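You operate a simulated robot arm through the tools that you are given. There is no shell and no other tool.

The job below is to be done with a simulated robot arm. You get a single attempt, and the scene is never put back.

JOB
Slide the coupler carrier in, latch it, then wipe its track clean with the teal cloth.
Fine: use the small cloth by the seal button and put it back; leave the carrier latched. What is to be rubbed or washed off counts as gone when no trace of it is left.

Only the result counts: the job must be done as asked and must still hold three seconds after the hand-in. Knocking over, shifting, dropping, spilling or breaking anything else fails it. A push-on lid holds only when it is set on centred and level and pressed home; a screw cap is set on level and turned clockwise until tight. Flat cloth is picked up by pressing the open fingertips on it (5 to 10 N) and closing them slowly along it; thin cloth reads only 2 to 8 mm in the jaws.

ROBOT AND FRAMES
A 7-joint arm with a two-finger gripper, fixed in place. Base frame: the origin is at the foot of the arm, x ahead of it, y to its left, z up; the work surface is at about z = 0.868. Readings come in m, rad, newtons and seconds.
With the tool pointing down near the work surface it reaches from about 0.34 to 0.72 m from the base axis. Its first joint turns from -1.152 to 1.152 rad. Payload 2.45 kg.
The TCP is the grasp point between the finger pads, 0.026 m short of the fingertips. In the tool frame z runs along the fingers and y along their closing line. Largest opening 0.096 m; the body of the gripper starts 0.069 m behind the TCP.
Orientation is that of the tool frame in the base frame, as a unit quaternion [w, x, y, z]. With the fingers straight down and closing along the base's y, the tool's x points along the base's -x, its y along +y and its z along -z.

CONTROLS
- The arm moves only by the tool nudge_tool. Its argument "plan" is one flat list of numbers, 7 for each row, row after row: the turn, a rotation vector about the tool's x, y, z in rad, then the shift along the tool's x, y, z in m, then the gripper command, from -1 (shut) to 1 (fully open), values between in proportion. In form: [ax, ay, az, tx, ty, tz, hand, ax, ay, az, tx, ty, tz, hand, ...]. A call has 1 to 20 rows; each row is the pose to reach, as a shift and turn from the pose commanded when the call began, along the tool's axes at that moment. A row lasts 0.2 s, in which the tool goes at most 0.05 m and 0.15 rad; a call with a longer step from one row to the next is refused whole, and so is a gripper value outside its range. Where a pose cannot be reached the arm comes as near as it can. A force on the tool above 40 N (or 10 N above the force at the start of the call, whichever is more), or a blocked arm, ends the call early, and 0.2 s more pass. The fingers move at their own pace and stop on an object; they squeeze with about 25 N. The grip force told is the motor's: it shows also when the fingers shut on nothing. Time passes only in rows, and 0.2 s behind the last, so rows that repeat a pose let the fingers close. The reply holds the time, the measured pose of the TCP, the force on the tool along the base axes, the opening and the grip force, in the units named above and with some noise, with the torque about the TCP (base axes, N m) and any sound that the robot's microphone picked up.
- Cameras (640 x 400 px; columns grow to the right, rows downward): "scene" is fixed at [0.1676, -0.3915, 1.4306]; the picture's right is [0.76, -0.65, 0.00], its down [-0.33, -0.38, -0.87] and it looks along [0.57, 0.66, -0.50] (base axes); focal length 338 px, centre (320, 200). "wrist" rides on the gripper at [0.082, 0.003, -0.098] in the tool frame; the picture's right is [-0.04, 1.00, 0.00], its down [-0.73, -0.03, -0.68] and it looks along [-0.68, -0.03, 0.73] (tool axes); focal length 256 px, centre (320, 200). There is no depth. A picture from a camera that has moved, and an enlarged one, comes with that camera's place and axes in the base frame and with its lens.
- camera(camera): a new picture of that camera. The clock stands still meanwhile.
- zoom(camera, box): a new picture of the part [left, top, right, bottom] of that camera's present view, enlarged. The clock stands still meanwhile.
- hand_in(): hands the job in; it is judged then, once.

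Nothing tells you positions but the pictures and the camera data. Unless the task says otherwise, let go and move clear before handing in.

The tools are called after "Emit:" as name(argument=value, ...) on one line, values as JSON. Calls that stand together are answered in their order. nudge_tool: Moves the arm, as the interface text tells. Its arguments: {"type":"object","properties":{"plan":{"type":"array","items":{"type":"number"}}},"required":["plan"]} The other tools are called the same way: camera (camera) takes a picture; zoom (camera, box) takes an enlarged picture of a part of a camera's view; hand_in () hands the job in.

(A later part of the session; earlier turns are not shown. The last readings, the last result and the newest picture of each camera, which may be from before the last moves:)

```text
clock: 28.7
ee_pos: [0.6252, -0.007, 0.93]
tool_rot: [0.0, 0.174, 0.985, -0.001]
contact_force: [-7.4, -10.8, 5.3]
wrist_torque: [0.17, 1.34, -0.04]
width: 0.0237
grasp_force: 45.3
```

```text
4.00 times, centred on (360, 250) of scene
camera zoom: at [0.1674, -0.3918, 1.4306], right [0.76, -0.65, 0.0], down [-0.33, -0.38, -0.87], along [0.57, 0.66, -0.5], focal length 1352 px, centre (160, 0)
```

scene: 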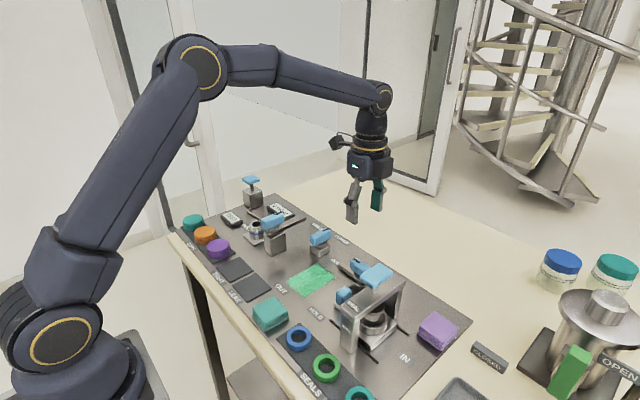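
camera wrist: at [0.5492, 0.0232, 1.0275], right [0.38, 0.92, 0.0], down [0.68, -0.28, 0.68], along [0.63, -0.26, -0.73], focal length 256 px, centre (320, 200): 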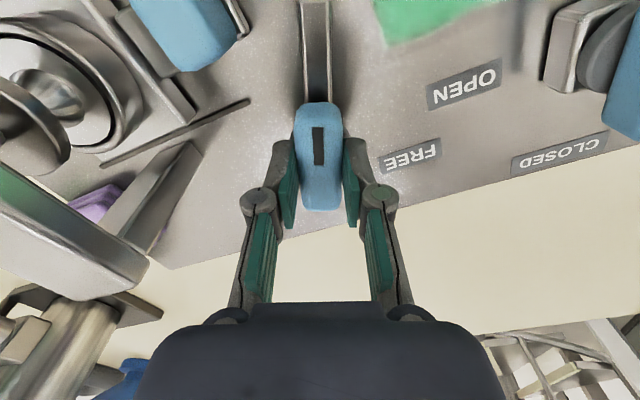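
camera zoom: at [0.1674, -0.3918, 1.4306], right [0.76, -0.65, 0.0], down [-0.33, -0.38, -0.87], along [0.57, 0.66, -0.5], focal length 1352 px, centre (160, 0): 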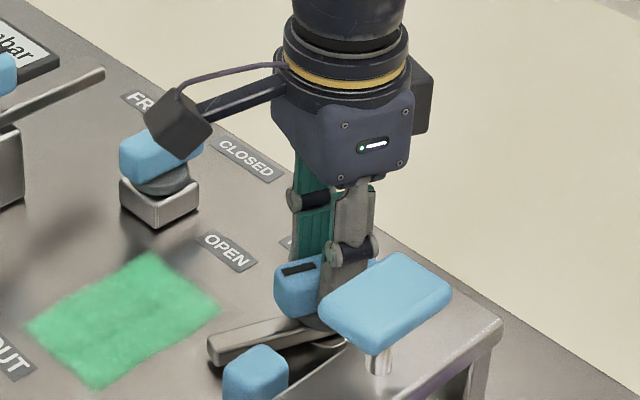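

The latch bar is close to crossing behind the carrier handle. I'll turn the last stretch to HOLD.

Emit:
nudge_tool(plan=[0, 0, -0.07, 0, 0, 0, -1, 0, 0, -0.14, 0, 0, 0, -1, 0, 0, -0.21, 0, 0, 0, -1, 0, 0, -0.28, 0, 0, 0, -1, 0, 0, -0.28, 0, 0, 0, -1])

Emit:
camera(camera="wrist")

Emit:
zoom(camera="scene", box=[280, 200, 440, 300])

```text
clock: 29.9
ee_pos: [0.6254, -0.0078, 0.93]
tool_rot: [-0.001, 0.037, 0.999, 0.0]
contact_force: [-16.6, -16.7, -0.1]
wrist_torque: [-0.46, -0.1, -0.01]
width: 0.0235
grasp_force: 45.2
```

```text
taken
camera wrist: at [0.5437, 0.0005, 1.0277], right [0.11, 0.99, 0.0], down [0.73, -0.08, 0.68], along [0.67, -0.08, -0.74], focal length 256 px, centre (320, 200)
```

wrist: 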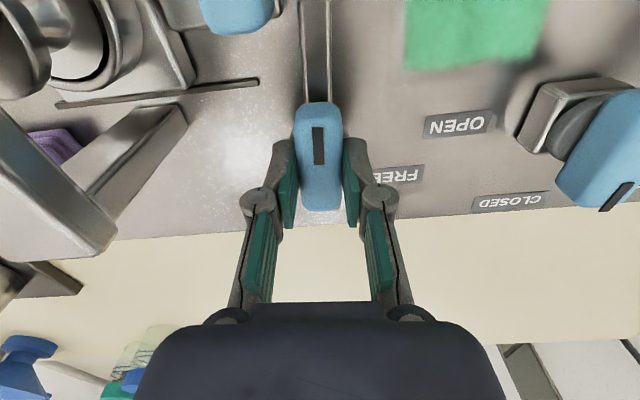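

```text
4.00 times, centred on (360, 250) of scene
camera zoom: at [0.1672, -0.392, 1.4305], right [0.76, -0.65, 0.0], down [-0.33, -0.38, -0.87], along [0.57, 0.66, -0.5], focal length 1352 px, centre (160, 0)
```

zoom: 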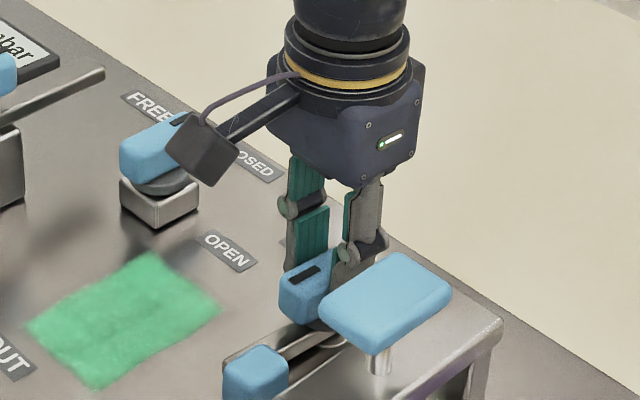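

Nearly at HOLD: the bar lies behind the carrier's handle. I'll ease the side load and turn the last few degrees until it stops.

Emit:
nudge_tool(plan=[0, 0, 0, 0.0007, -0.0007, 0, -1, 0, 0, -0.04, 0.0007, -0.0007, 0, -1, 0, 0, -0.08, 0.0007, -0.0007, 0, -1, 0, 0, -0.12, 0.0007, -0.0007, 0, -1, 0, 0, -0.12, 0.0007, -0.0007, 0, -1])

Emit:
camera(camera="wrist")

```text
clock: 31.1
ee_pos: [0.6259, -0.0085, 0.9304]
tool_rot: [0.001, -0.023, 1.0, 0.0]
contact_force: [-9.0, -15.7, -0.2]
wrist_torque: [-0.22, 0.55, -1.51]
width: 0.0242
grasp_force: 44.9
```

```text
taken
camera wrist: at [0.5431, -0.0094, 1.0275], right [-0.01, 1.0, 0.0], down [0.73, 0.0, 0.68], along [0.68, 0.0, -0.73], focal length 256 px, centre (320, 200)
```

wrist: 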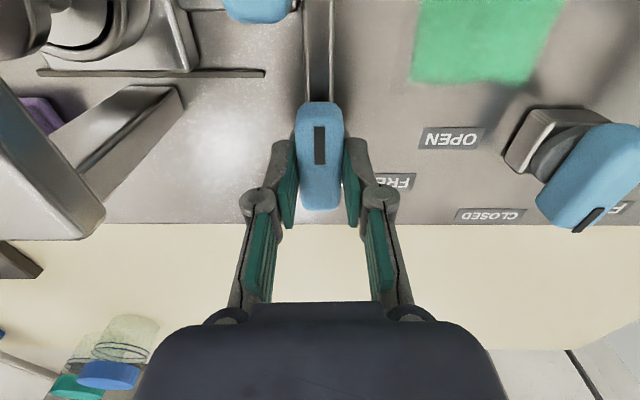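

The turning torque now meets a hard stop at HOLD. I'll release the handle, lift straight up and look.

Emit:
nudge_tool(plan=[0, 0, 0, 0, 0, 0, -0.3, 0, 0, 0, 0, 0, 0, 0.0, 0, 0, 0, 0, 0, 0, 0.2, 0, 0, 0, 0, 0, -0.03, 0.2, 0, 0, 0, 0, 0, -0.07, 0.2, 0, 0, 0.03, 0, 0, -0.11, 0.2, 0, 0, 0.046, 0, 0, -0.15, 0.2, 0, 0, 0.046, 0, 0, -0.15, 0.2])

Emit:
camera(camera="wrist")

Emit:
zoom(camera="scene", box=[260, 210, 420, 310])

```text
clock: 32.9
ee_pos: [0.6263, -0.0073, 1.0794]
tool_rot: [0.001, -0.002, 1.0, 0.001]
contact_force: [-0.3, -0.2, 0.2]
wrist_torque: [-0.03, 0.02, 0.03]
width: 0.0578
grasp_force: 0.1
```

```text
taken
camera wrist: at [0.5443, -0.0047, 1.1777], right [0.04, 1.0, 0.0], down [0.73, -0.03, 0.68], along [0.68, -0.03, -0.73], focal length 256 px, centre (320, 200)
```

wrist: 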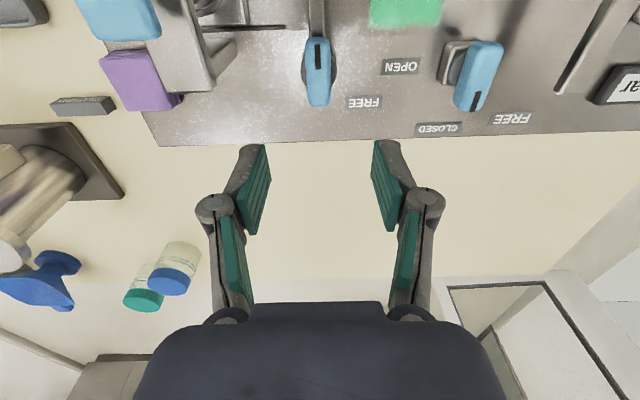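

```text
4.00 times, centred on (340, 260) of scene
camera zoom: at [0.1676, -0.3915, 1.4306], right [0.76, -0.65, 0.0], down [-0.33, -0.38, -0.87], along [0.57, 0.66, -0.5], focal length 1352 px, centre (240, -40)
```

zoom: 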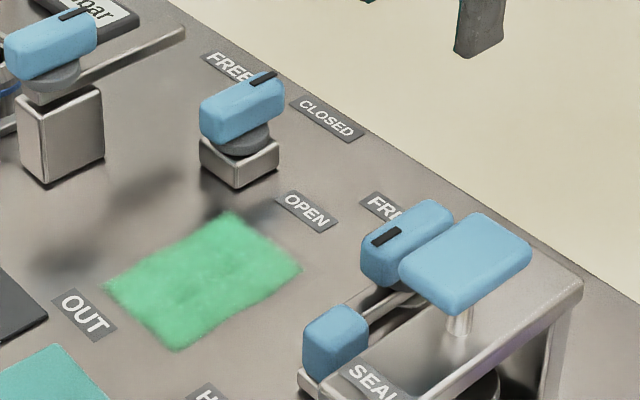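

The latch bar now lies across the track behind the carrier's handle (HOLD). Next I'll move above the teal cloth at about (0.405, 0.037) and view everything from there.

Emit:
nudge_tool(plan=[0, 0, 0, 0.045, 0.009, 0, 0.5, 0, 0, 0, 0.09, 0.018, 0, 0.5, 0, 0, 0, 0.135, 0.027, 0, 0.5, 0, 0, 0, 0.18, 0.036, 0, 0.5, 0, 0, 0, 0.221, 0.044, 0, 0.5, 0, 0, 0, 0.221, 0.044, 0, 0.5])

Emit:
camera(camera="wrist")

Emit:
zoom(camera="wrist", box=[240, 0, 400, 100])

```text
clock: 34.3
ee_pos: [0.404, 0.0376, 1.0798]
tool_rot: [0.001, -0.001, 1.0, 0.001]
contact_force: [-0.1, 0.2, 0.2]
wrist_torque: [0.0, 0.02, -0.01]
width: 0.072
grasp_force: 0.0
```

```text
taken
camera wrist: at [0.3218, 0.0389, 1.1777], right [0.04, 1.0, 0.0], down [0.73, -0.03, 0.68], along [0.68, -0.03, -0.73], focal length 256 px, centre (320, 200)
```

wrist: 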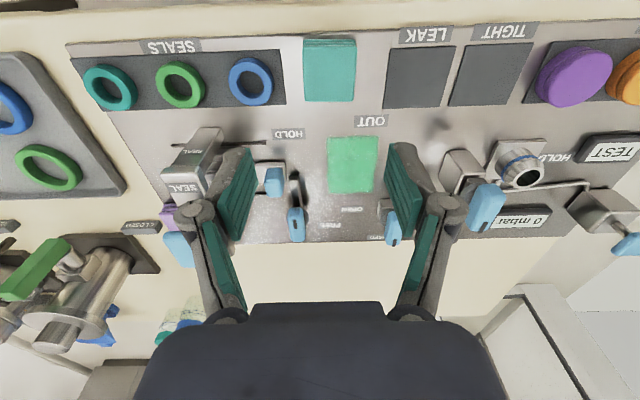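

```text
4.00 times, centred on (320, 50) of wrist
camera zoom: at [0.3218, 0.0389, 1.1777], right [0.04, 1.0, 0.0], down [0.73, -0.03, 0.68], along [0.68, -0.03, -0.73], focal length 1024 px, centre (320, 800)
```

zoom: 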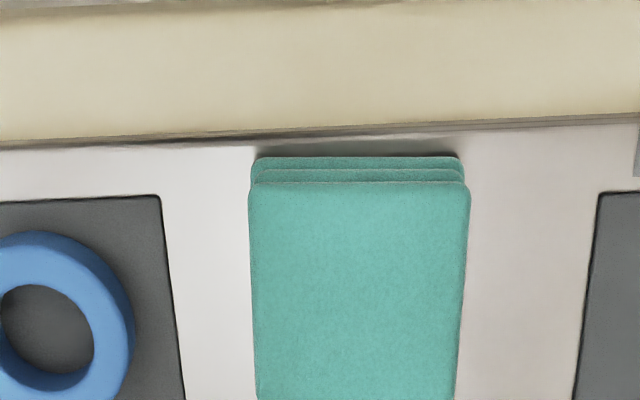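

The latch bar points across the track, and the teal cloth is centred at about (0.4085, 0.045). I'll descend over it with the fingers open along y.

Emit:
nudge_tool(plan=[0, 0, 0, -0.0045, 0.0075, 0.03, 0.56, 0, 0, 0, -0.0045, 0.0075, 0.07, 0.56, 0, 0, 0, -0.0045, 0.0075, 0.11, 0.56, 0, 0, 0, -0.0045, 0.0075, 0.14, 0.56, 0, 0, 0, -0.0045, 0.0075, 0.14, 0.56])

Emit:
camera(camera="wrist")

Emit:
zoom(camera="scene", box=[200, 250, 340, 360])

```text
clock: 35.5
ee_pos: [0.4092, 0.0465, 0.9394]
tool_rot: [-0.001, 0.0, 1.0, 0.0]
contact_force: [0.5, -0.4, 0.5]
wrist_torque: [0.0, 0.04, -0.01]
width: 0.0747
grasp_force: 0.1
```

```text
taken
camera wrist: at [0.3262, 0.0474, 1.0375], right [0.04, 1.0, 0.0], down [0.73, -0.03, 0.68], along [0.68, -0.03, -0.73], focal length 256 px, centre (320, 200)
```

wrist: 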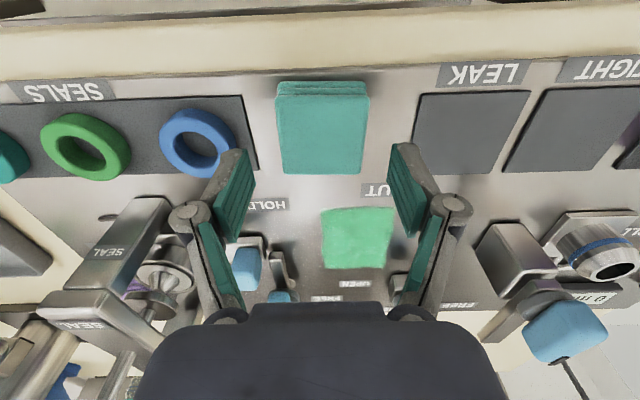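

```text
3.64 times, centred on (270, 305) of scene
camera zoom: at [0.1677, -0.3915, 1.4306], right [0.76, -0.65, 0.0], down [-0.33, -0.38, -0.87], along [0.57, 0.66, -0.5], focal length 1229 px, centre (502, -182)
```

zoom: 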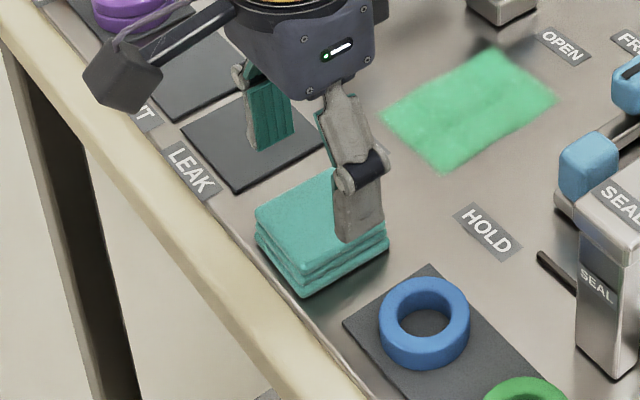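

The fingers line up well with the cloth. I'll go down to z ≈ 0.906.

Emit:
nudge_tool(plan=[0, 0, 0, 0, -0.001, 0.015, 0.56, 0, 0, 0, 0, -0.001, 0.026, 0.56, 0, 0, 0, 0, -0.001, 0.034, 0.56, 0, 0, 0, 0, -0.001, 0.034, 0.56])

Emit:
zoom(camera="scene", box=[230, 270, 310, 330])

Emit:
camera(camera="wrist")

```text
clock: 36.5
ee_pos: [0.4092, 0.0447, 0.9067]
tool_rot: [0.001, -0.001, 1.0, 0.001]
contact_force: [-0.3, 0.1, 0.0]
wrist_torque: [-0.02, -0.01, -0.01]
width: 0.0749
grasp_force: 0.0
```

```text
6.67 times, centred on (270, 300) of scene
camera zoom: at [0.1676, -0.3915, 1.4306], right [0.76, -0.65, 0.0], down [-0.33, -0.38, -0.87], along [0.57, 0.66, -0.5], focal length 2253 px, centre (653, -467)
```

zoom: 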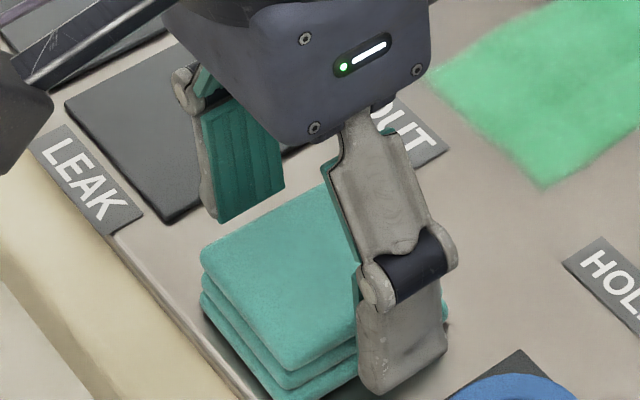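

```text
taken
camera wrist: at [0.3266, 0.0461, 1.0042], right [0.04, 1.0, 0.0], down [0.73, -0.03, 0.68], along [0.68, -0.03, -0.73], focal length 256 px, centre (320, 200)
```

wrist: 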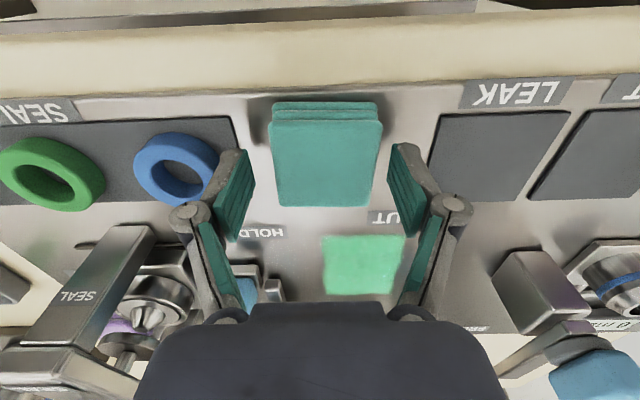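

The fingers flank the cloth, with the tips about 8 mm above the panel. I'll close on it slowly.

Emit:
nudge_tool(plan=[0, 0, 0, 0, 0, 0, 0.4, 0, 0, 0, 0, 0, 0, 0.25, 0, 0, 0, 0, 0, 0, 0.1, 0, 0, 0, 0, 0, 0, 0.0, 0, 0, 0, 0, 0, 0, -0.1, 0, 0, 0, 0, 0, 0, -0.1])

Emit:
zoom(camera="scene", box=[230, 270, 310, 330])

Emit:
camera(camera="wrist")

```text
clock: 37.9
ee_pos: [0.4094, 0.0434, 0.9054]
tool_rot: [0.001, -0.002, 1.0, 0.0]
contact_force: [-0.3, 0.2, 7.1]
wrist_torque: [0.04, 0.03, -0.04]
width: 0.055
grasp_force: 25.1
```

```text
6.67 times, centred on (270, 300) of scene
camera zoom: at [0.1675, -0.3915, 1.4306], right [0.76, -0.65, 0.0], down [-0.33, -0.38, -0.87], along [0.57, 0.66, -0.5], focal length 2253 px, centre (653, -467)
```

zoom: 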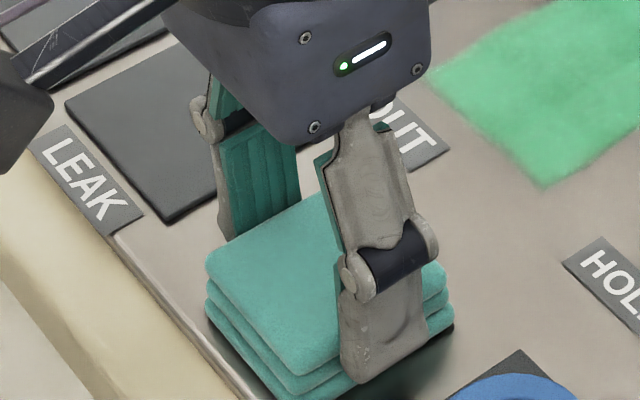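

```text
taken
camera wrist: at [0.3266, 0.0461, 1.0044], right [0.04, 1.0, 0.0], down [0.73, -0.03, 0.68], along [0.68, -0.03, -0.73], focal length 256 px, centre (320, 200)
```

wrist: 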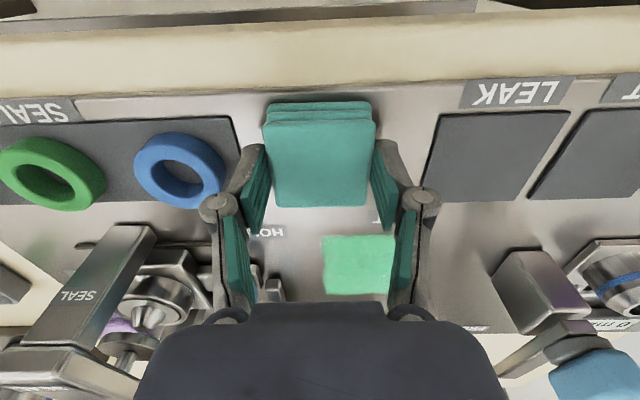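

I have the cloth, 55 mm wide in the jaws. I'll lift it clear and carry it over the near end of the stain.

Emit:
nudge_tool(plan=[0, 0, 0, 0, 0, -0.015, -0.3, 0, 0, 0, 0, 0, -0.035, -0.3, 0, 0, 0, 0, 0, -0.06, -0.3, 0, 0, 0, -0.035, 0.011, -0.06, -0.3, 0, 0, 0, -0.07, 0.022, -0.06, -0.3, 0, 0, 0, -0.106, 0.032, -0.06, -0.3, 0, 0, 0, -0.106, 0.032, -0.06, -0.3])

Emit:
camera(camera="wrist")

Emit:
zoom(camera="scene", box=[240, 220, 400, 320])

```text
clock: 39.5
ee_pos: [0.5163, 0.0744, 0.9667]
tool_rot: [0.0, 0.0, 1.0, 0.002]
contact_force: [-0.1, 0.3, 0.3]
wrist_torque: [-0.02, 0.0, 0.02]
width: 0.0338
grasp_force: 0.1
```

```text
taken
camera wrist: at [0.4329, 0.077, 1.0635], right [0.04, 1.0, 0.0], down [0.73, -0.03, 0.68], along [0.68, -0.03, -0.73], focal length 256 px, centre (320, 200)
```

wrist: 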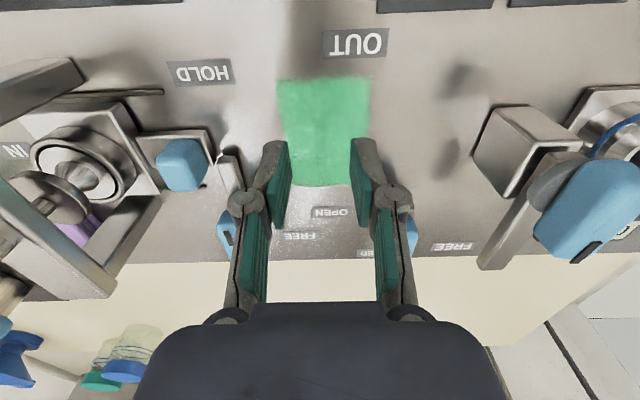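

```text
4.00 times, centred on (320, 270) of scene
camera zoom: at [0.1677, -0.3915, 1.4306], right [0.76, -0.65, 0.0], down [-0.33, -0.38, -0.87], along [0.57, 0.66, -0.5], focal length 1352 px, centre (320, -80)
```

zoom: 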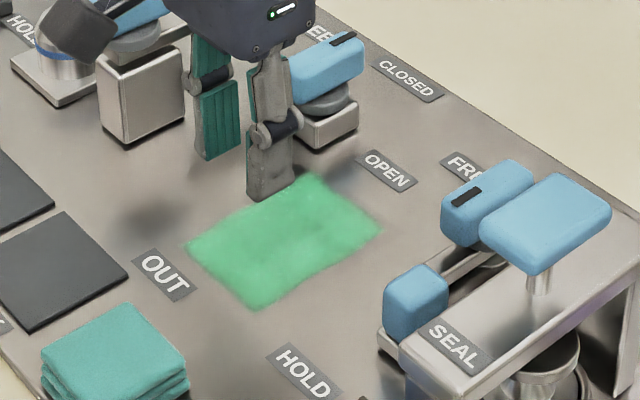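

The cloth slipped out and stayed on the panel. I'll check where it sits now.

Emit:
zoom(camera="scene", box=[230, 280, 310, 340])

Emit:
nudge_tool(plan=[0, 0, 0, 0.035, -0.01, -0.03, 0.5, 0, 0, 0, 0.07, -0.02, -0.06, 0.5, 0, 0, 0, 0.106, -0.03, -0.09, 0.5, 0, 0, 0, 0.106, -0.03, -0.113, 0.5, 0, 0, 0, 0.106, -0.03, -0.113, 0.5])

Emit:
zoom(camera="wrist", box=[240, 0, 400, 100])

Emit:
camera(camera="wrist")

```text
6.67 times, centred on (270, 310) of scene
camera zoom: at [0.1677, -0.3915, 1.4306], right [0.76, -0.65, 0.0], down [-0.33, -0.38, -0.87], along [0.57, 0.66, -0.5], focal length 2253 px, centre (653, -533)
```

zoom: 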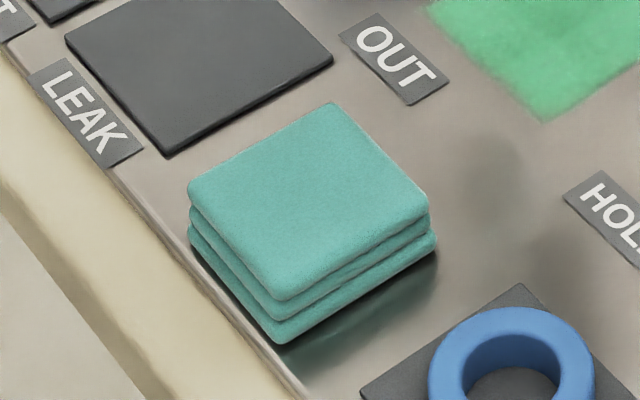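

```text
clock: 40.7
ee_pos: [0.4077, 0.0443, 1.0796]
tool_rot: [0.0, -0.001, 1.0, -0.001]
contact_force: [0.2, 0.1, 0.1]
wrist_torque: [0.04, 0.02, 0.02]
width: 0.072
grasp_force: 0.1
```

```text
4.00 times, centred on (320, 50) of wrist
camera zoom: at [0.3258, 0.0469, 1.1772], right [0.04, 1.0, 0.0], down [0.73, -0.03, 0.68], along [0.68, -0.03, -0.73], focal length 1024 px, centre (320, 800)
```

zoom: 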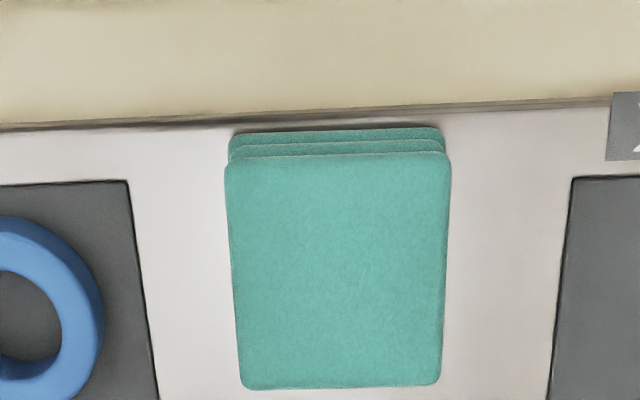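

```text
taken
camera wrist: at [0.3258, 0.0469, 1.1772], right [0.04, 1.0, 0.0], down [0.73, -0.03, 0.68], along [0.68, -0.03, -0.73], focal length 256 px, centre (320, 200)
```

wrist: 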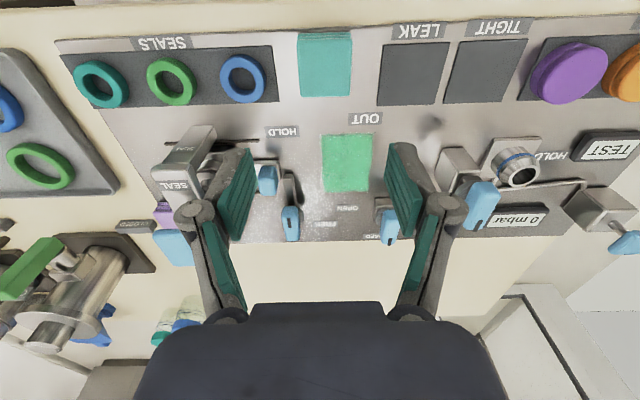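

The cloth is back flat at about (0.408, 0.048), shifted only about 2–3 mm. My grip was too high and too weak, so I'll go down again and feel for the panel before gripping lower and harder.

Emit:
nudge_tool(plan=[0, 0, 0, 0, 0.0033, 0.04, 0.56, 0, 0, 0, 0, 0.0033, 0.08, 0.56, 0, 0, 0, 0, 0.0033, 0.12, 0.56, 0, 0, 0, 0, 0.0033, 0.15, 0.56, 0, 0, 0, 0, 0.0033, 0.17, 0.56, 0, 0, 0, 0, 0.0033, 0.175, 0.56, 0, 0, 0, 0, 0.0033, 0.175, 0.56])

Emit:
nudge_tool(plan=[0, 0, 0, 0, 0, 0.001, 0.56, 0, 0, 0, 0, 0, 0.002, 0.56, 0, 0, 0, 0, 0, 0.003, 0.56, 0, 0, 0, 0, 0, 0.003, 0.56])

```text
clock: 42.3
ee_pos: [0.4087, 0.0491, 0.9033]
tool_rot: [0.0, -0.001, 1.0, 0.001]
contact_force: [0.0, -0.3, -0.4]
wrist_torque: [0.03, 0.0, -0.02]
width: 0.0747
grasp_force: 0.1
```

```text
clock: 43.3
ee_pos: [0.4087, 0.0487, 0.9001]
tool_rot: [0.0, -0.002, 1.0, 0.0]
contact_force: [-0.1, 0.2, -0.1]
wrist_torque: [0.01, -0.01, 0.0]
width: 0.0749
grasp_force: 0.1
```

Emit:
nudge_tool(plan=[0, 0, 0, 0, 0, 0.001, 0.56, 0, 0, 0, 0, 0, 0.0015, 0.56, 0, 0, 0, 0, 0, 0.002, 0.56, 0, 0, 0, 0, 0, 0.002, 0.56])

Emit:
zoom(camera="scene", box=[230, 270, 310, 330])

```text
clock: 44.3
ee_pos: [0.408, 0.049, 0.8983]
tool_rot: [0.0, 0.0, 1.0, 0.0]
contact_force: [-0.4, -0.1, 0.3]
wrist_torque: [-0.02, 0.03, -0.03]
width: 0.0745
grasp_force: 0.0
```

```text
6.67 times, centred on (270, 300) of scene
camera zoom: at [0.1676, -0.3915, 1.4306], right [0.76, -0.65, 0.0], down [-0.33, -0.38, -0.87], along [0.57, 0.66, -0.5], focal length 2253 px, centre (653, -467)
```

zoom: 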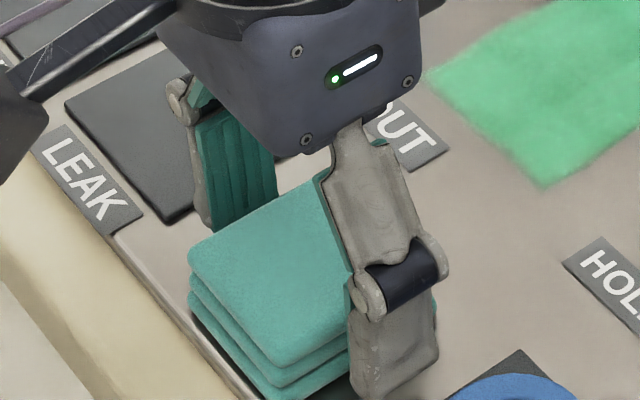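

The tips are about at panel level with no contact force. I'll close slowly here with full squeeze.

Emit:
nudge_tool(plan=[0, 0, 0, 0, 0, -0.001, 0.4, 0, 0, 0, 0, 0, -0.001, 0.3, 0, 0, 0, 0, 0, -0.001, 0.2, 0, 0, 0, 0, 0, -0.001, 0.1, 0, 0, 0, 0, 0, -0.001, -0.1, 0, 0, 0, 0, 0, -0.001, -0.5, 0, 0, 0, 0, 0, -0.001, -1, 0, 0, 0, 0, 0, -0.001, -1])

Emit:
zoom(camera="scene", box=[230, 270, 310, 330])

Emit:
camera(camera="wrist")

```text
clock: 46.1
ee_pos: [0.4095, 0.0497, 0.8995]
tool_rot: [0.0, -0.001, 1.0, 0.001]
contact_force: [-0.2, -0.3, 5.9]
wrist_torque: [0.01, 0.03, -0.07]
width: 0.0549
grasp_force: 25.2
```

```text
6.67 times, centred on (270, 300) of scene
camera zoom: at [0.1676, -0.3915, 1.4306], right [0.76, -0.65, 0.0], down [-0.33, -0.38, -0.87], along [0.57, 0.66, -0.5], focal length 2253 px, centre (653, -467)
```

zoom: 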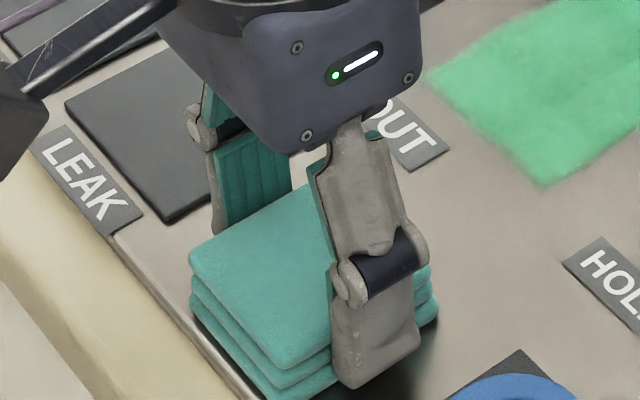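

```text
taken
camera wrist: at [0.3268, 0.0512, 0.9973], right [0.04, 1.0, 0.0], down [0.73, -0.03, 0.68], along [0.68, -0.03, -0.73], focal length 256 px, centre (320, 200)
```

wrist: 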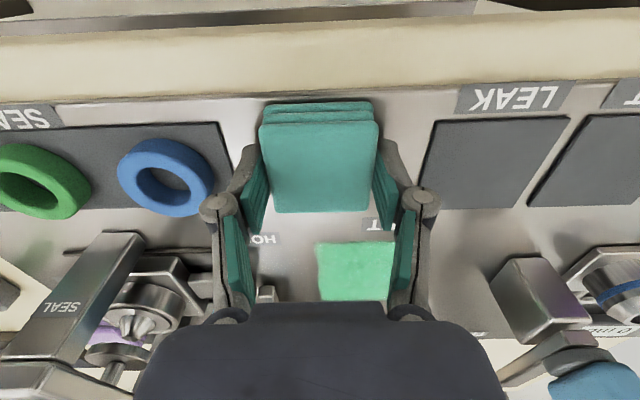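

Gripped again with the pads low on the sides. I'll lift a centimetre slowly and check whether the cloth follows.

Emit:
nudge_tool(plan=[0, 0, 0, 0, 0, -0.003, -1, 0, 0, 0, 0, 0, -0.006, -1, 0, 0, 0, 0, 0, -0.01, -1, 0, 0, 0, 0, 0, -0.01, -1])

Emit:
zoom(camera="scene", box=[230, 270, 310, 330])

```text
clock: 47.1
ee_pos: [0.4075, 0.0506, 0.9094]
tool_rot: [0.0, 0.0, 1.0, 0.0]
contact_force: [0.6, 0.0, -0.4]
wrist_torque: [-0.01, 0.02, -0.03]
width: 0.0546
grasp_force: 25.3
```

```text
6.67 times, centred on (270, 300) of scene
camera zoom: at [0.1676, -0.3915, 1.4306], right [0.76, -0.65, 0.0], down [-0.33, -0.38, -0.87], along [0.57, 0.66, -0.5], focal length 2253 px, centre (653, -467)
```

zoom: 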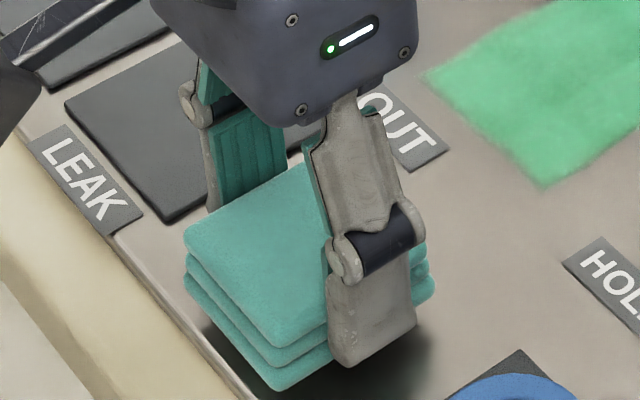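

The cloth comes up with the gripper. I'll lift it further, carry it over the stain, and check that it's still held.

Emit:
nudge_tool(plan=[0, 0, 0, 0, 0, -0.015, -1, 0, 0, 0, 0, 0, -0.03, -1, 0, 0, 0, -0.02, 0.005, -0.04, -1, 0, 0, 0, -0.045, 0.012, -0.04, -1, 0, 0, 0, -0.07, 0.018, -0.04, -1, 0, 0, 0, -0.095, 0.024, -0.04, -1, 0, 0, 0, -0.107, 0.028, -0.04, -1, 0, 0, 0, -0.107, 0.028, -0.04, -1])

Emit:
zoom(camera="scene", box=[240, 220, 400, 320])

Emit:
camera(camera="wrist")

```text
clock: 48.9
ee_pos: [0.517, 0.076, 0.949]
tool_rot: [0.0, -0.001, 1.0, 0.0]
contact_force: [-0.8, -0.9, -0.5]
wrist_torque: [0.0, -0.03, 0.03]
width: 0.0546
grasp_force: 25.1
```

```text
4.00 times, centred on (320, 270) of scene
camera zoom: at [0.1677, -0.3915, 1.4306], right [0.76, -0.65, 0.0], down [-0.33, -0.38, -0.87], along [0.57, 0.66, -0.5], focal length 1352 px, centre (320, -80)
```

zoom: 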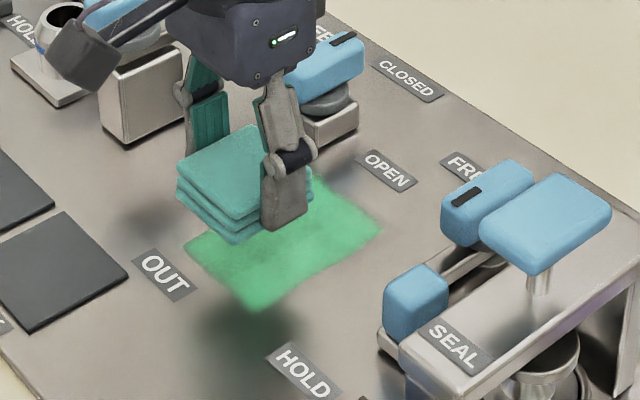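

```text
taken
camera wrist: at [0.4341, 0.0779, 1.0462], right [0.04, 1.0, 0.0], down [0.73, -0.03, 0.68], along [0.68, -0.03, -0.73], focal length 256 px, centre (320, 200)
```

wrist: 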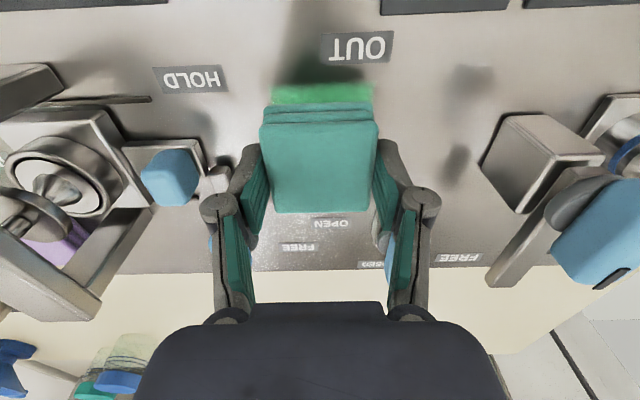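

The cloth is well held above the stain. I'll lower it gently to the track.

Emit:
nudge_tool(plan=[0, 0, 0, 0, 0, 0.02, -1, 0, 0, 0, 0, 0, 0.036, -1, 0, 0, 0, 0, 0, 0.044, -1, 0, 0, 0, 0, 0, 0.047, -1, 0, 0, 0, 0, 0, 0.049, -1, 0, 0, 0, 0, 0, 0.049, -1])

```text
clock: 50.3
ee_pos: [0.5161, 0.0774, 0.8999]
tool_rot: [0.0, 0.0, 1.0, 0.0]
contact_force: [-1.1, 0.2, -0.6]
wrist_torque: [-0.04, -0.03, 0.0]
width: 0.0549
grasp_force: 25.0
```

Emit:
nudge_tool(plan=[0, 0, 0, 0, 0, 0.001, -1, 0, 0, 0, 0, 0, 0.001, -1, 0, 0, 0, 0, 0, 0.0015, -1, 0, 0, 0, 0, 0, 0.0015, -1])

```text
clock: 51.3
ee_pos: [0.5158, 0.0771, 0.8994]
tool_rot: [0.0, -0.001, 1.0, 0.0]
contact_force: [-4.1, -1.2, 14.9]
wrist_torque: [-0.05, 0.13, 0.01]
width: 0.0549
grasp_force: 24.4
```

The cloth is in contact at about 15 N. I'll ease off slightly and make the first stroke forward and back along the track.

Emit:
nudge_tool(plan=[0, 0, 0, 0, 0, -0.0004, -1, 0, 0, 0, -0.01, 0, -0.0004, -1, 0, 0, 0, -0.02, 0, -0.0004, -1, 0, 0, 0, -0.03, 0, -0.0004, -1, 0, 0, 0, -0.04, 0, -0.0004, -1, 0, 0, 0, -0.05, 0, -0.0004, -1, 0, 0, 0, -0.056, 0, -0.0004, -1, 0, 0, 0, -0.056, 0, -0.0004, -1])

Emit:
camera(camera="wrist")

Emit:
zoom(camera="scene", box=[240, 220, 400, 320])

```text
clock: 53.1
ee_pos: [0.5715, 0.0776, 0.8996]
tool_rot: [0.0, -0.002, 1.0, 0.0]
contact_force: [-0.4, -0.6, 0.5]
wrist_torque: [0.02, -0.02, 0.01]
width: 0.0552
grasp_force: 25.3
```

```text
taken
camera wrist: at [0.4895, 0.0793, 0.9981], right [0.04, 1.0, 0.0], down [0.73, -0.03, 0.68], along [0.68, -0.03, -0.73], focal length 256 px, centre (320, 200)
```

wrist: 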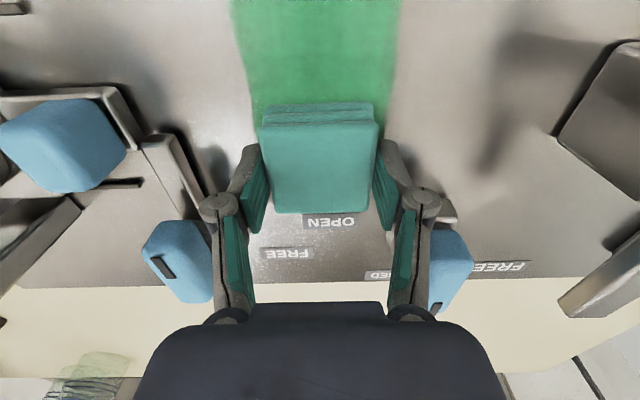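

```text
4.00 times, centred on (320, 270) of scene
camera zoom: at [0.1677, -0.3915, 1.4306], right [0.76, -0.65, 0.0], down [-0.33, -0.38, -0.87], along [0.57, 0.66, -0.5], focal length 1352 px, centre (320, -80)
```

zoom: 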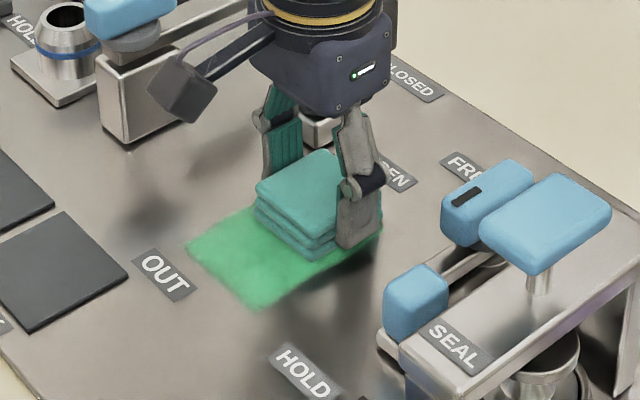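

Only a light touch on that pass, and the stain remains. I'll press to about 10 N and stroke back and forth.

Emit:
nudge_tool(plan=[0, 0, 0, 0, 0, 0.0005, -1, 0, 0, 0, 0.01, 0, 0.0005, -1, 0, 0, 0, 0.02, 0, 0.0005, -1, 0, 0, 0, 0.03, 0, 0.0005, -1, 0, 0, 0, 0.04, 0, 0.0005, -1, 0, 0, 0, 0.05, 0, 0.0005, -1, 0, 0, 0, 0.058, 0, 0.0005, -1, 0, 0, 0, 0.058, 0, 0.0005, -1])

Emit:
camera(camera="wrist")

Emit:
zoom(camera="scene", box=[240, 220, 400, 320])

```text
clock: 54.9
ee_pos: [0.513, 0.0765, 0.8991]
tool_rot: [0.0, -0.001, 1.0, 0.0]
contact_force: [0.9, 0.3, 3.4]
wrist_torque: [-0.03, -0.05, -0.01]
width: 0.055
grasp_force: 25.6
```

```text
taken
camera wrist: at [0.4314, 0.0788, 0.9972], right [0.04, 1.0, 0.0], down [0.73, -0.03, 0.68], along [0.68, -0.03, -0.73], focal length 256 px, centre (320, 200)
```

wrist: 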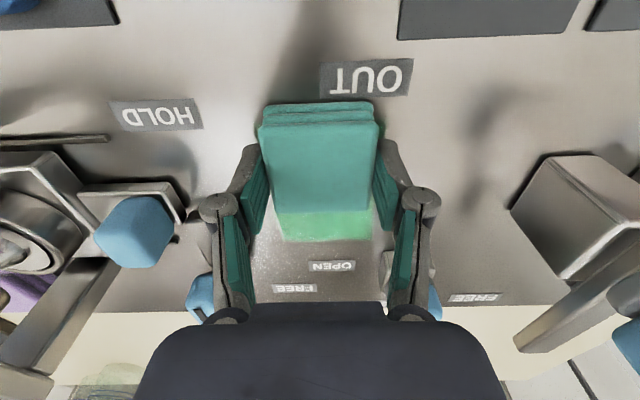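

```text
4.00 times, centred on (320, 270) of scene
camera zoom: at [0.1676, -0.3915, 1.4306], right [0.76, -0.65, 0.0], down [-0.33, -0.38, -0.87], along [0.57, 0.66, -0.5], focal length 1352 px, centre (320, -80)
```

zoom: 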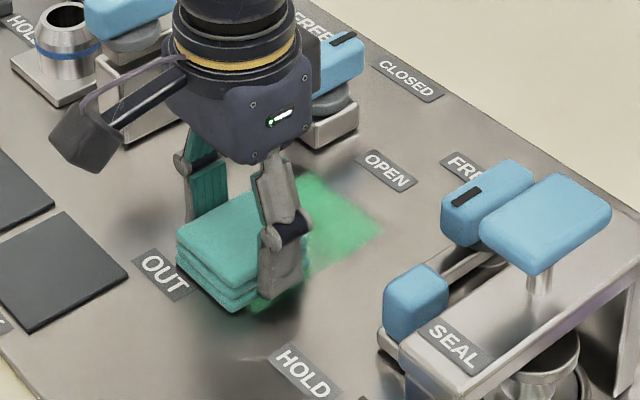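

The stain looks to be thinning where the cloth passed. I'll press a little more and do several strokes, spreading in y.

Emit:
nudge_tool(plan=[0, 0, 0, 0, 0, 0.0003, -1, 0, 0, 0, -0.015, 0, 0.0003, -1, 0, 0, 0, -0.03, 0, 0.0003, -1, 0, 0, 0, -0.045, 0, 0.0003, -1, 0, 0, 0, -0.059, 0, 0.0003, -1, 0, 0, 0, -0.045, 0, 0.0003, -1, 0, 0, 0, -0.03, 0, 0.0003, -1, 0, 0, 0, -0.015, 0, 0.0003, -1, 0, 0, 0, 0, 0, 0.0003, -1, 0, 0, 0, 0, -0.013, 0.0003, -1, 0, 0, 0, -0.015, -0.013, 0.0003, -1, 0, 0, 0, -0.03, -0.013, 0.0003, -1, 0, 0, 0, -0.045, -0.013, 0.0003, -1, 0, 0, 0, -0.059, -0.013, 0.0003, -1, 0, 0, 0, -0.045, -0.013, 0.0003, -1, 0, 0, 0, -0.03, -0.013, 0.0003, -1, 0, 0, 0, -0.015, -0.013, 0.0003, -1, 0, 0, 0, 0, -0.013, 0.0003, -1, 0, 0, 0, 0, -0.013, 0.0003, -1])

Emit:
camera(camera="wrist")

Emit:
zoom(camera="scene", box=[240, 220, 400, 320])

```text
clock: 58.9
ee_pos: [0.5136, 0.0659, 0.8995]
tool_rot: [0.001, -0.001, 1.0, 0.0]
contact_force: [2.5, -1.2, 5.7]
wrist_torque: [0.05, -0.19, -0.04]
width: 0.0547
grasp_force: 24.9
```

```text
taken
camera wrist: at [0.431, 0.067, 0.997], right [0.04, 1.0, 0.0], down [0.73, -0.03, 0.68], along [0.68, -0.03, -0.73], focal length 256 px, centre (320, 200)
```

wrist: 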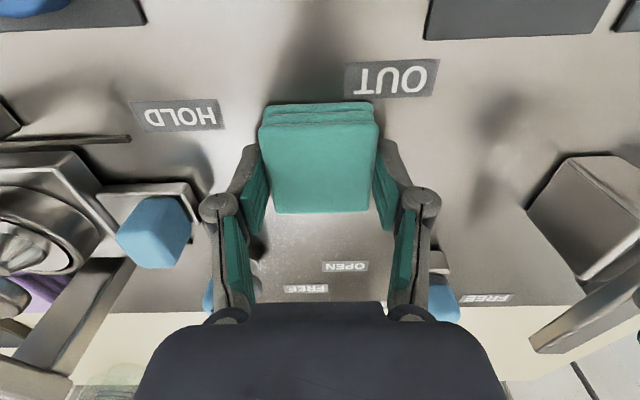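

```text
4.00 times, centred on (320, 270) of scene
camera zoom: at [0.1676, -0.3916, 1.4306], right [0.76, -0.65, 0.0], down [-0.33, -0.38, -0.87], along [0.57, 0.66, -0.5], focal length 1352 px, centre (320, -80)
```

zoom: 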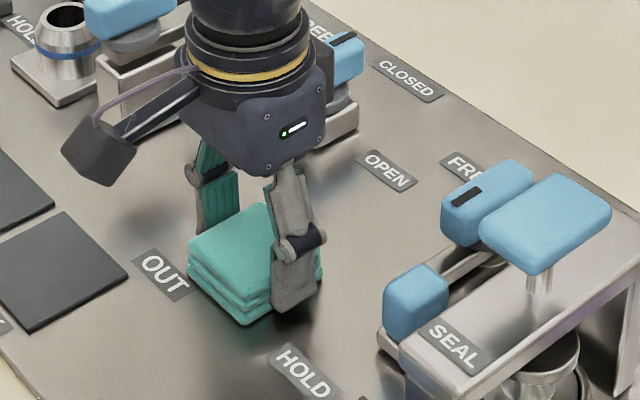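

The visible part of the track is already clean. I'll do a further pass over the +y side and both ends to catch any remainder, then lift and look.

Emit:
nudge_tool(plan=[0, 0, 0, 0, 0.013, 0, -1, 0, 0, 0, 0, 0.029, 0, -1, 0, 0, 0, -0.015, 0.029, 0, -1, 0, 0, 0, -0.03, 0.029, 0, -1, 0, 0, 0, -0.045, 0.029, 0, -1, 0, 0, 0, -0.057, 0.029, 0, -1, 0, 0, 0, -0.057, 0.015, 0, -1, 0, 0, 0, -0.057, 0, 0, -1, 0, 0, 0, -0.045, 0, 0, -1, 0, 0, 0, -0.03, 0, 0, -1, 0, 0, 0, -0.015, 0, 0, -1, 0, 0, 0, 0.002, 0, 0, -1, 0, 0, 0, 0.002, 0.015, 0, -1, 0, 0, 0, 0.002, 0.029, 0, -1, 0, 0, 0, -0.015, 0.029, 0, -1, 0, 0, 0, -0.03, 0.029, 0, -1, 0, 0, 0, -0.03, 0.029, 0, -1])

Emit:
nudge_tool(plan=[0, 0, 0, 0, 0, -0.02, -1, 0, 0, 0, 0.01, 0, -0.05, -1, 0, 0, 0, 0.04, -0.01, -0.08, -1, 0, 0, 0, 0.08, -0.03, -0.1, -1, 0, 0, 0, 0.12, -0.045, -0.1, -1, 0, 0, 0, 0.134, -0.048, -0.1, -1, 0, 0, 0, 0.134, -0.048, -0.1, -1])

Emit:
camera(camera="wrist")

Emit:
zoom(camera="scene", box=[240, 220, 400, 320])

```text
clock: 62.5
ee_pos: [0.5444, 0.0942, 0.8984]
tool_rot: [0.0, 0.0, 1.0, 0.001]
contact_force: [-0.2, 1.1, 2.3]
wrist_torque: [0.03, 0.03, 0.0]
width: 0.0546
grasp_force: 25.2
```

```text
clock: 64.1
ee_pos: [0.4086, 0.0425, 0.997]
tool_rot: [0.0, -0.001, 1.0, 0.001]
contact_force: [0.0, -0.6, -0.2]
wrist_torque: [0.01, -0.04, 0.01]
width: 0.0548
grasp_force: 24.8
```

```text
taken
camera wrist: at [0.3253, 0.0444, 1.0946], right [0.04, 1.0, 0.0], down [0.73, -0.03, 0.68], along [0.68, -0.03, -0.73], focal length 256 px, centre (320, 200)
```

wrist: 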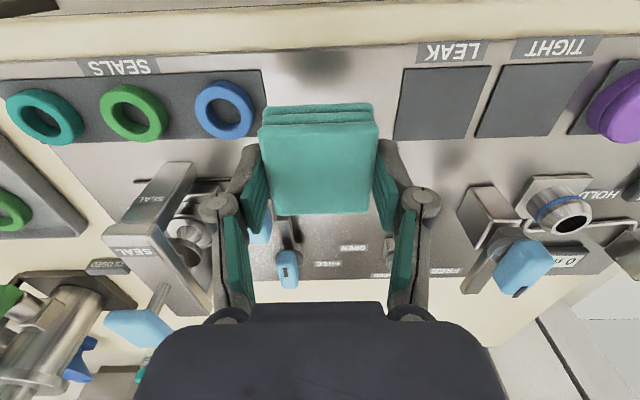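

```text
4.00 times, centred on (320, 270) of scene
camera zoom: at [0.1676, -0.3915, 1.4306], right [0.76, -0.65, 0.0], down [-0.33, -0.38, -0.87], along [0.57, 0.66, -0.5], focal length 1352 px, centre (320, -80)
```

zoom: 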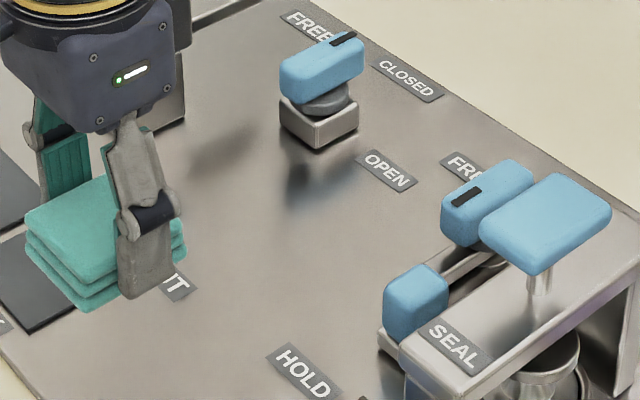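

The track looks clean. I'll zoom in further for any leftover trace before putting the cloth back.

Emit:
zoom(camera="scene", box=[280, 255, 340, 300])

Emit:
zoom(camera="scene", box=[320, 240, 400, 300])

Emit:
zoom(camera="scene", box=[320, 290, 420, 370])

```text
8.89 times, centred on (310, 278) of scene
camera zoom: at [0.1676, -0.3915, 1.4306], right [0.76, -0.65, 0.0], down [-0.33, -0.38, -0.87], along [0.57, 0.66, -0.5], focal length 3004 px, centre (409, -489)
```

zoom: 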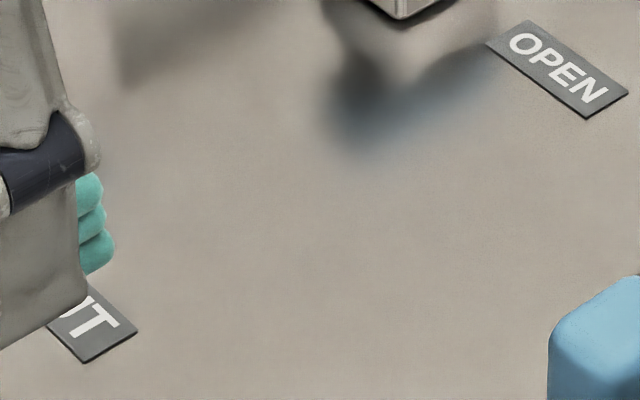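

```text
6.67 times, centred on (360, 270) of scene
camera zoom: at [0.1676, -0.3915, 1.4306], right [0.76, -0.65, 0.0], down [-0.33, -0.38, -0.87], along [0.57, 0.66, -0.5], focal length 2253 px, centre (53, -267)
```

zoom: 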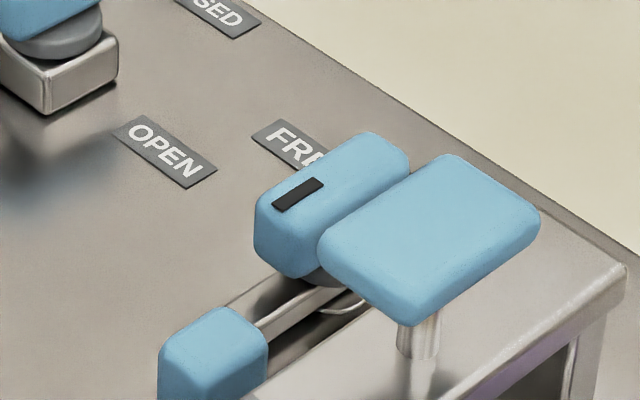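

```text
5.00 times, centred on (370, 330) of scene
camera zoom: at [0.1676, -0.3915, 1.4306], right [0.76, -0.65, 0.0], down [-0.33, -0.38, -0.87], along [0.57, 0.66, -0.5], focal length 1690 px, centre (70, -450)
```

zoom: 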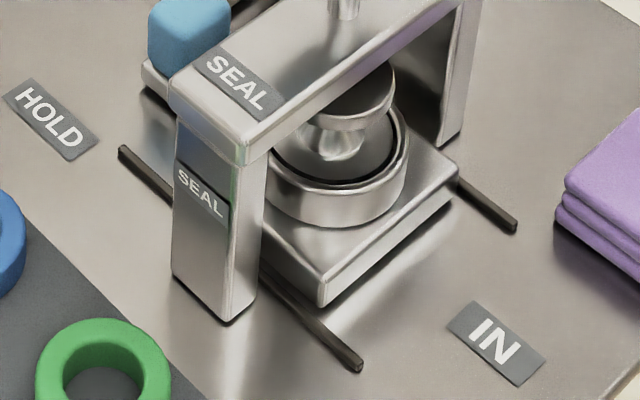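

No trace remains on the track, and the carrier sits under the gantry with the latch bar across. I'll lower the cloth back to its original place.

Emit:
nudge_tool(plan=[0, 0, 0, 0, 0.0022, 0.03, -1, 0, 0, 0, 0, 0.0022, 0.06, -1, 0, 0, 0, 0, 0.0022, 0.085, -1, 0, 0, 0, 0, 0.0022, 0.093, -1, 0, 0, 0, 0, 0.0022, 0.0965, -1, 0, 0, 0, 0, 0.0022, 0.0965, -1])

Emit:
zoom(camera="scene", box=[230, 280, 310, 340])

```text
clock: 65.5
ee_pos: [0.4104, 0.0454, 0.9021]
tool_rot: [0.0, -0.001, 1.0, 0.001]
contact_force: [0.3, 0.2, -0.2]
wrist_torque: [-0.02, 0.03, 0.0]
width: 0.0547
grasp_force: 24.7
```

```text
6.67 times, centred on (270, 310) of scene
camera zoom: at [0.1676, -0.3915, 1.4306], right [0.76, -0.65, 0.0], down [-0.33, -0.38, -0.87], along [0.57, 0.66, -0.5], focal length 2253 px, centre (653, -533)
```

zoom: 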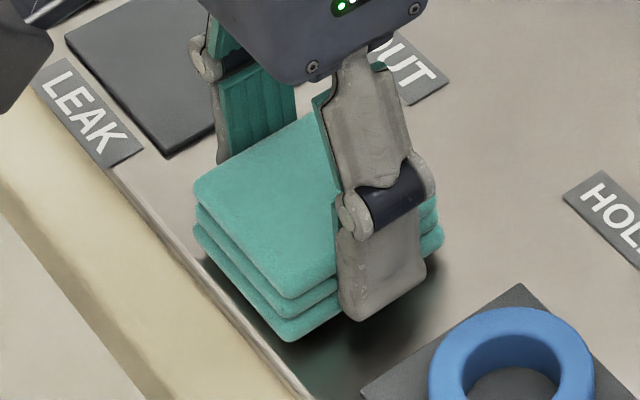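

The cloth is about 2 mm above its spot. I'll trim the position and set it down.

Emit:
nudge_tool(plan=[0, 0, 0, -0.002, 0.001, 0.0005, -1, 0, 0, 0, -0.002, 0.001, 0.0015, -1, 0, 0, 0, -0.002, 0.001, 0.0025, -1, 0, 0, 0, -0.002, 0.001, 0.0025, -1])

```text
clock: 66.5
ee_pos: [0.4113, 0.0476, 0.899]
tool_rot: [0.001, -0.001, 1.0, 0.001]
contact_force: [-1.1, 0.0, 0.4]
wrist_torque: [0.01, -0.05, -0.01]
width: 0.0552
grasp_force: 24.7
```

Emit:
nudge_tool(plan=[0, 0, 0, 0, 0, 0.0005, -1, 0, 0, 0, 0, 0, 0.0008, -1, 0, 0, 0, 0, 0, 0.0008, -1])

Emit:
zoom(camera="scene", box=[230, 280, 310, 340])

```text
clock: 67.3
ee_pos: [0.4113, 0.048, 0.9001]
tool_rot: [0.0, -0.002, 1.0, 0.001]
contact_force: [-0.8, 0.3, -0.4]
wrist_torque: [-0.02, 0.0, -0.04]
width: 0.0547
grasp_force: 25.0
```

```text
6.67 times, centred on (270, 310) of scene
camera zoom: at [0.1676, -0.3915, 1.4306], right [0.76, -0.65, 0.0], down [-0.33, -0.38, -0.87], along [0.57, 0.66, -0.5], focal length 2253 px, centre (653, -533)
```

zoom: 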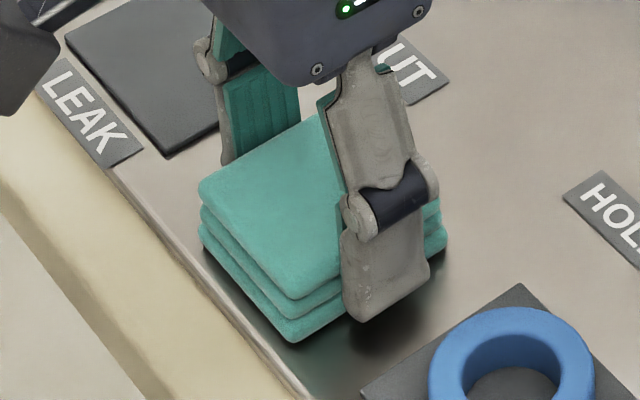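

Emit:
nudge_tool(plan=[0, 0, 0, 0, 0, 0.0007, -1, 0, 0, 0, 0, 0, 0.0013, -1, 0, 0, 0, 0, 0, 0.0013, -1])

```text
clock: 68.1
ee_pos: [0.4111, 0.0487, 0.8977]
tool_rot: [0.0, -0.001, 1.0, 0.001]
contact_force: [-3.8, -1.9, 20.1]
wrist_torque: [-0.09, 0.16, -0.03]
width: 0.0549
grasp_force: 25.1
```

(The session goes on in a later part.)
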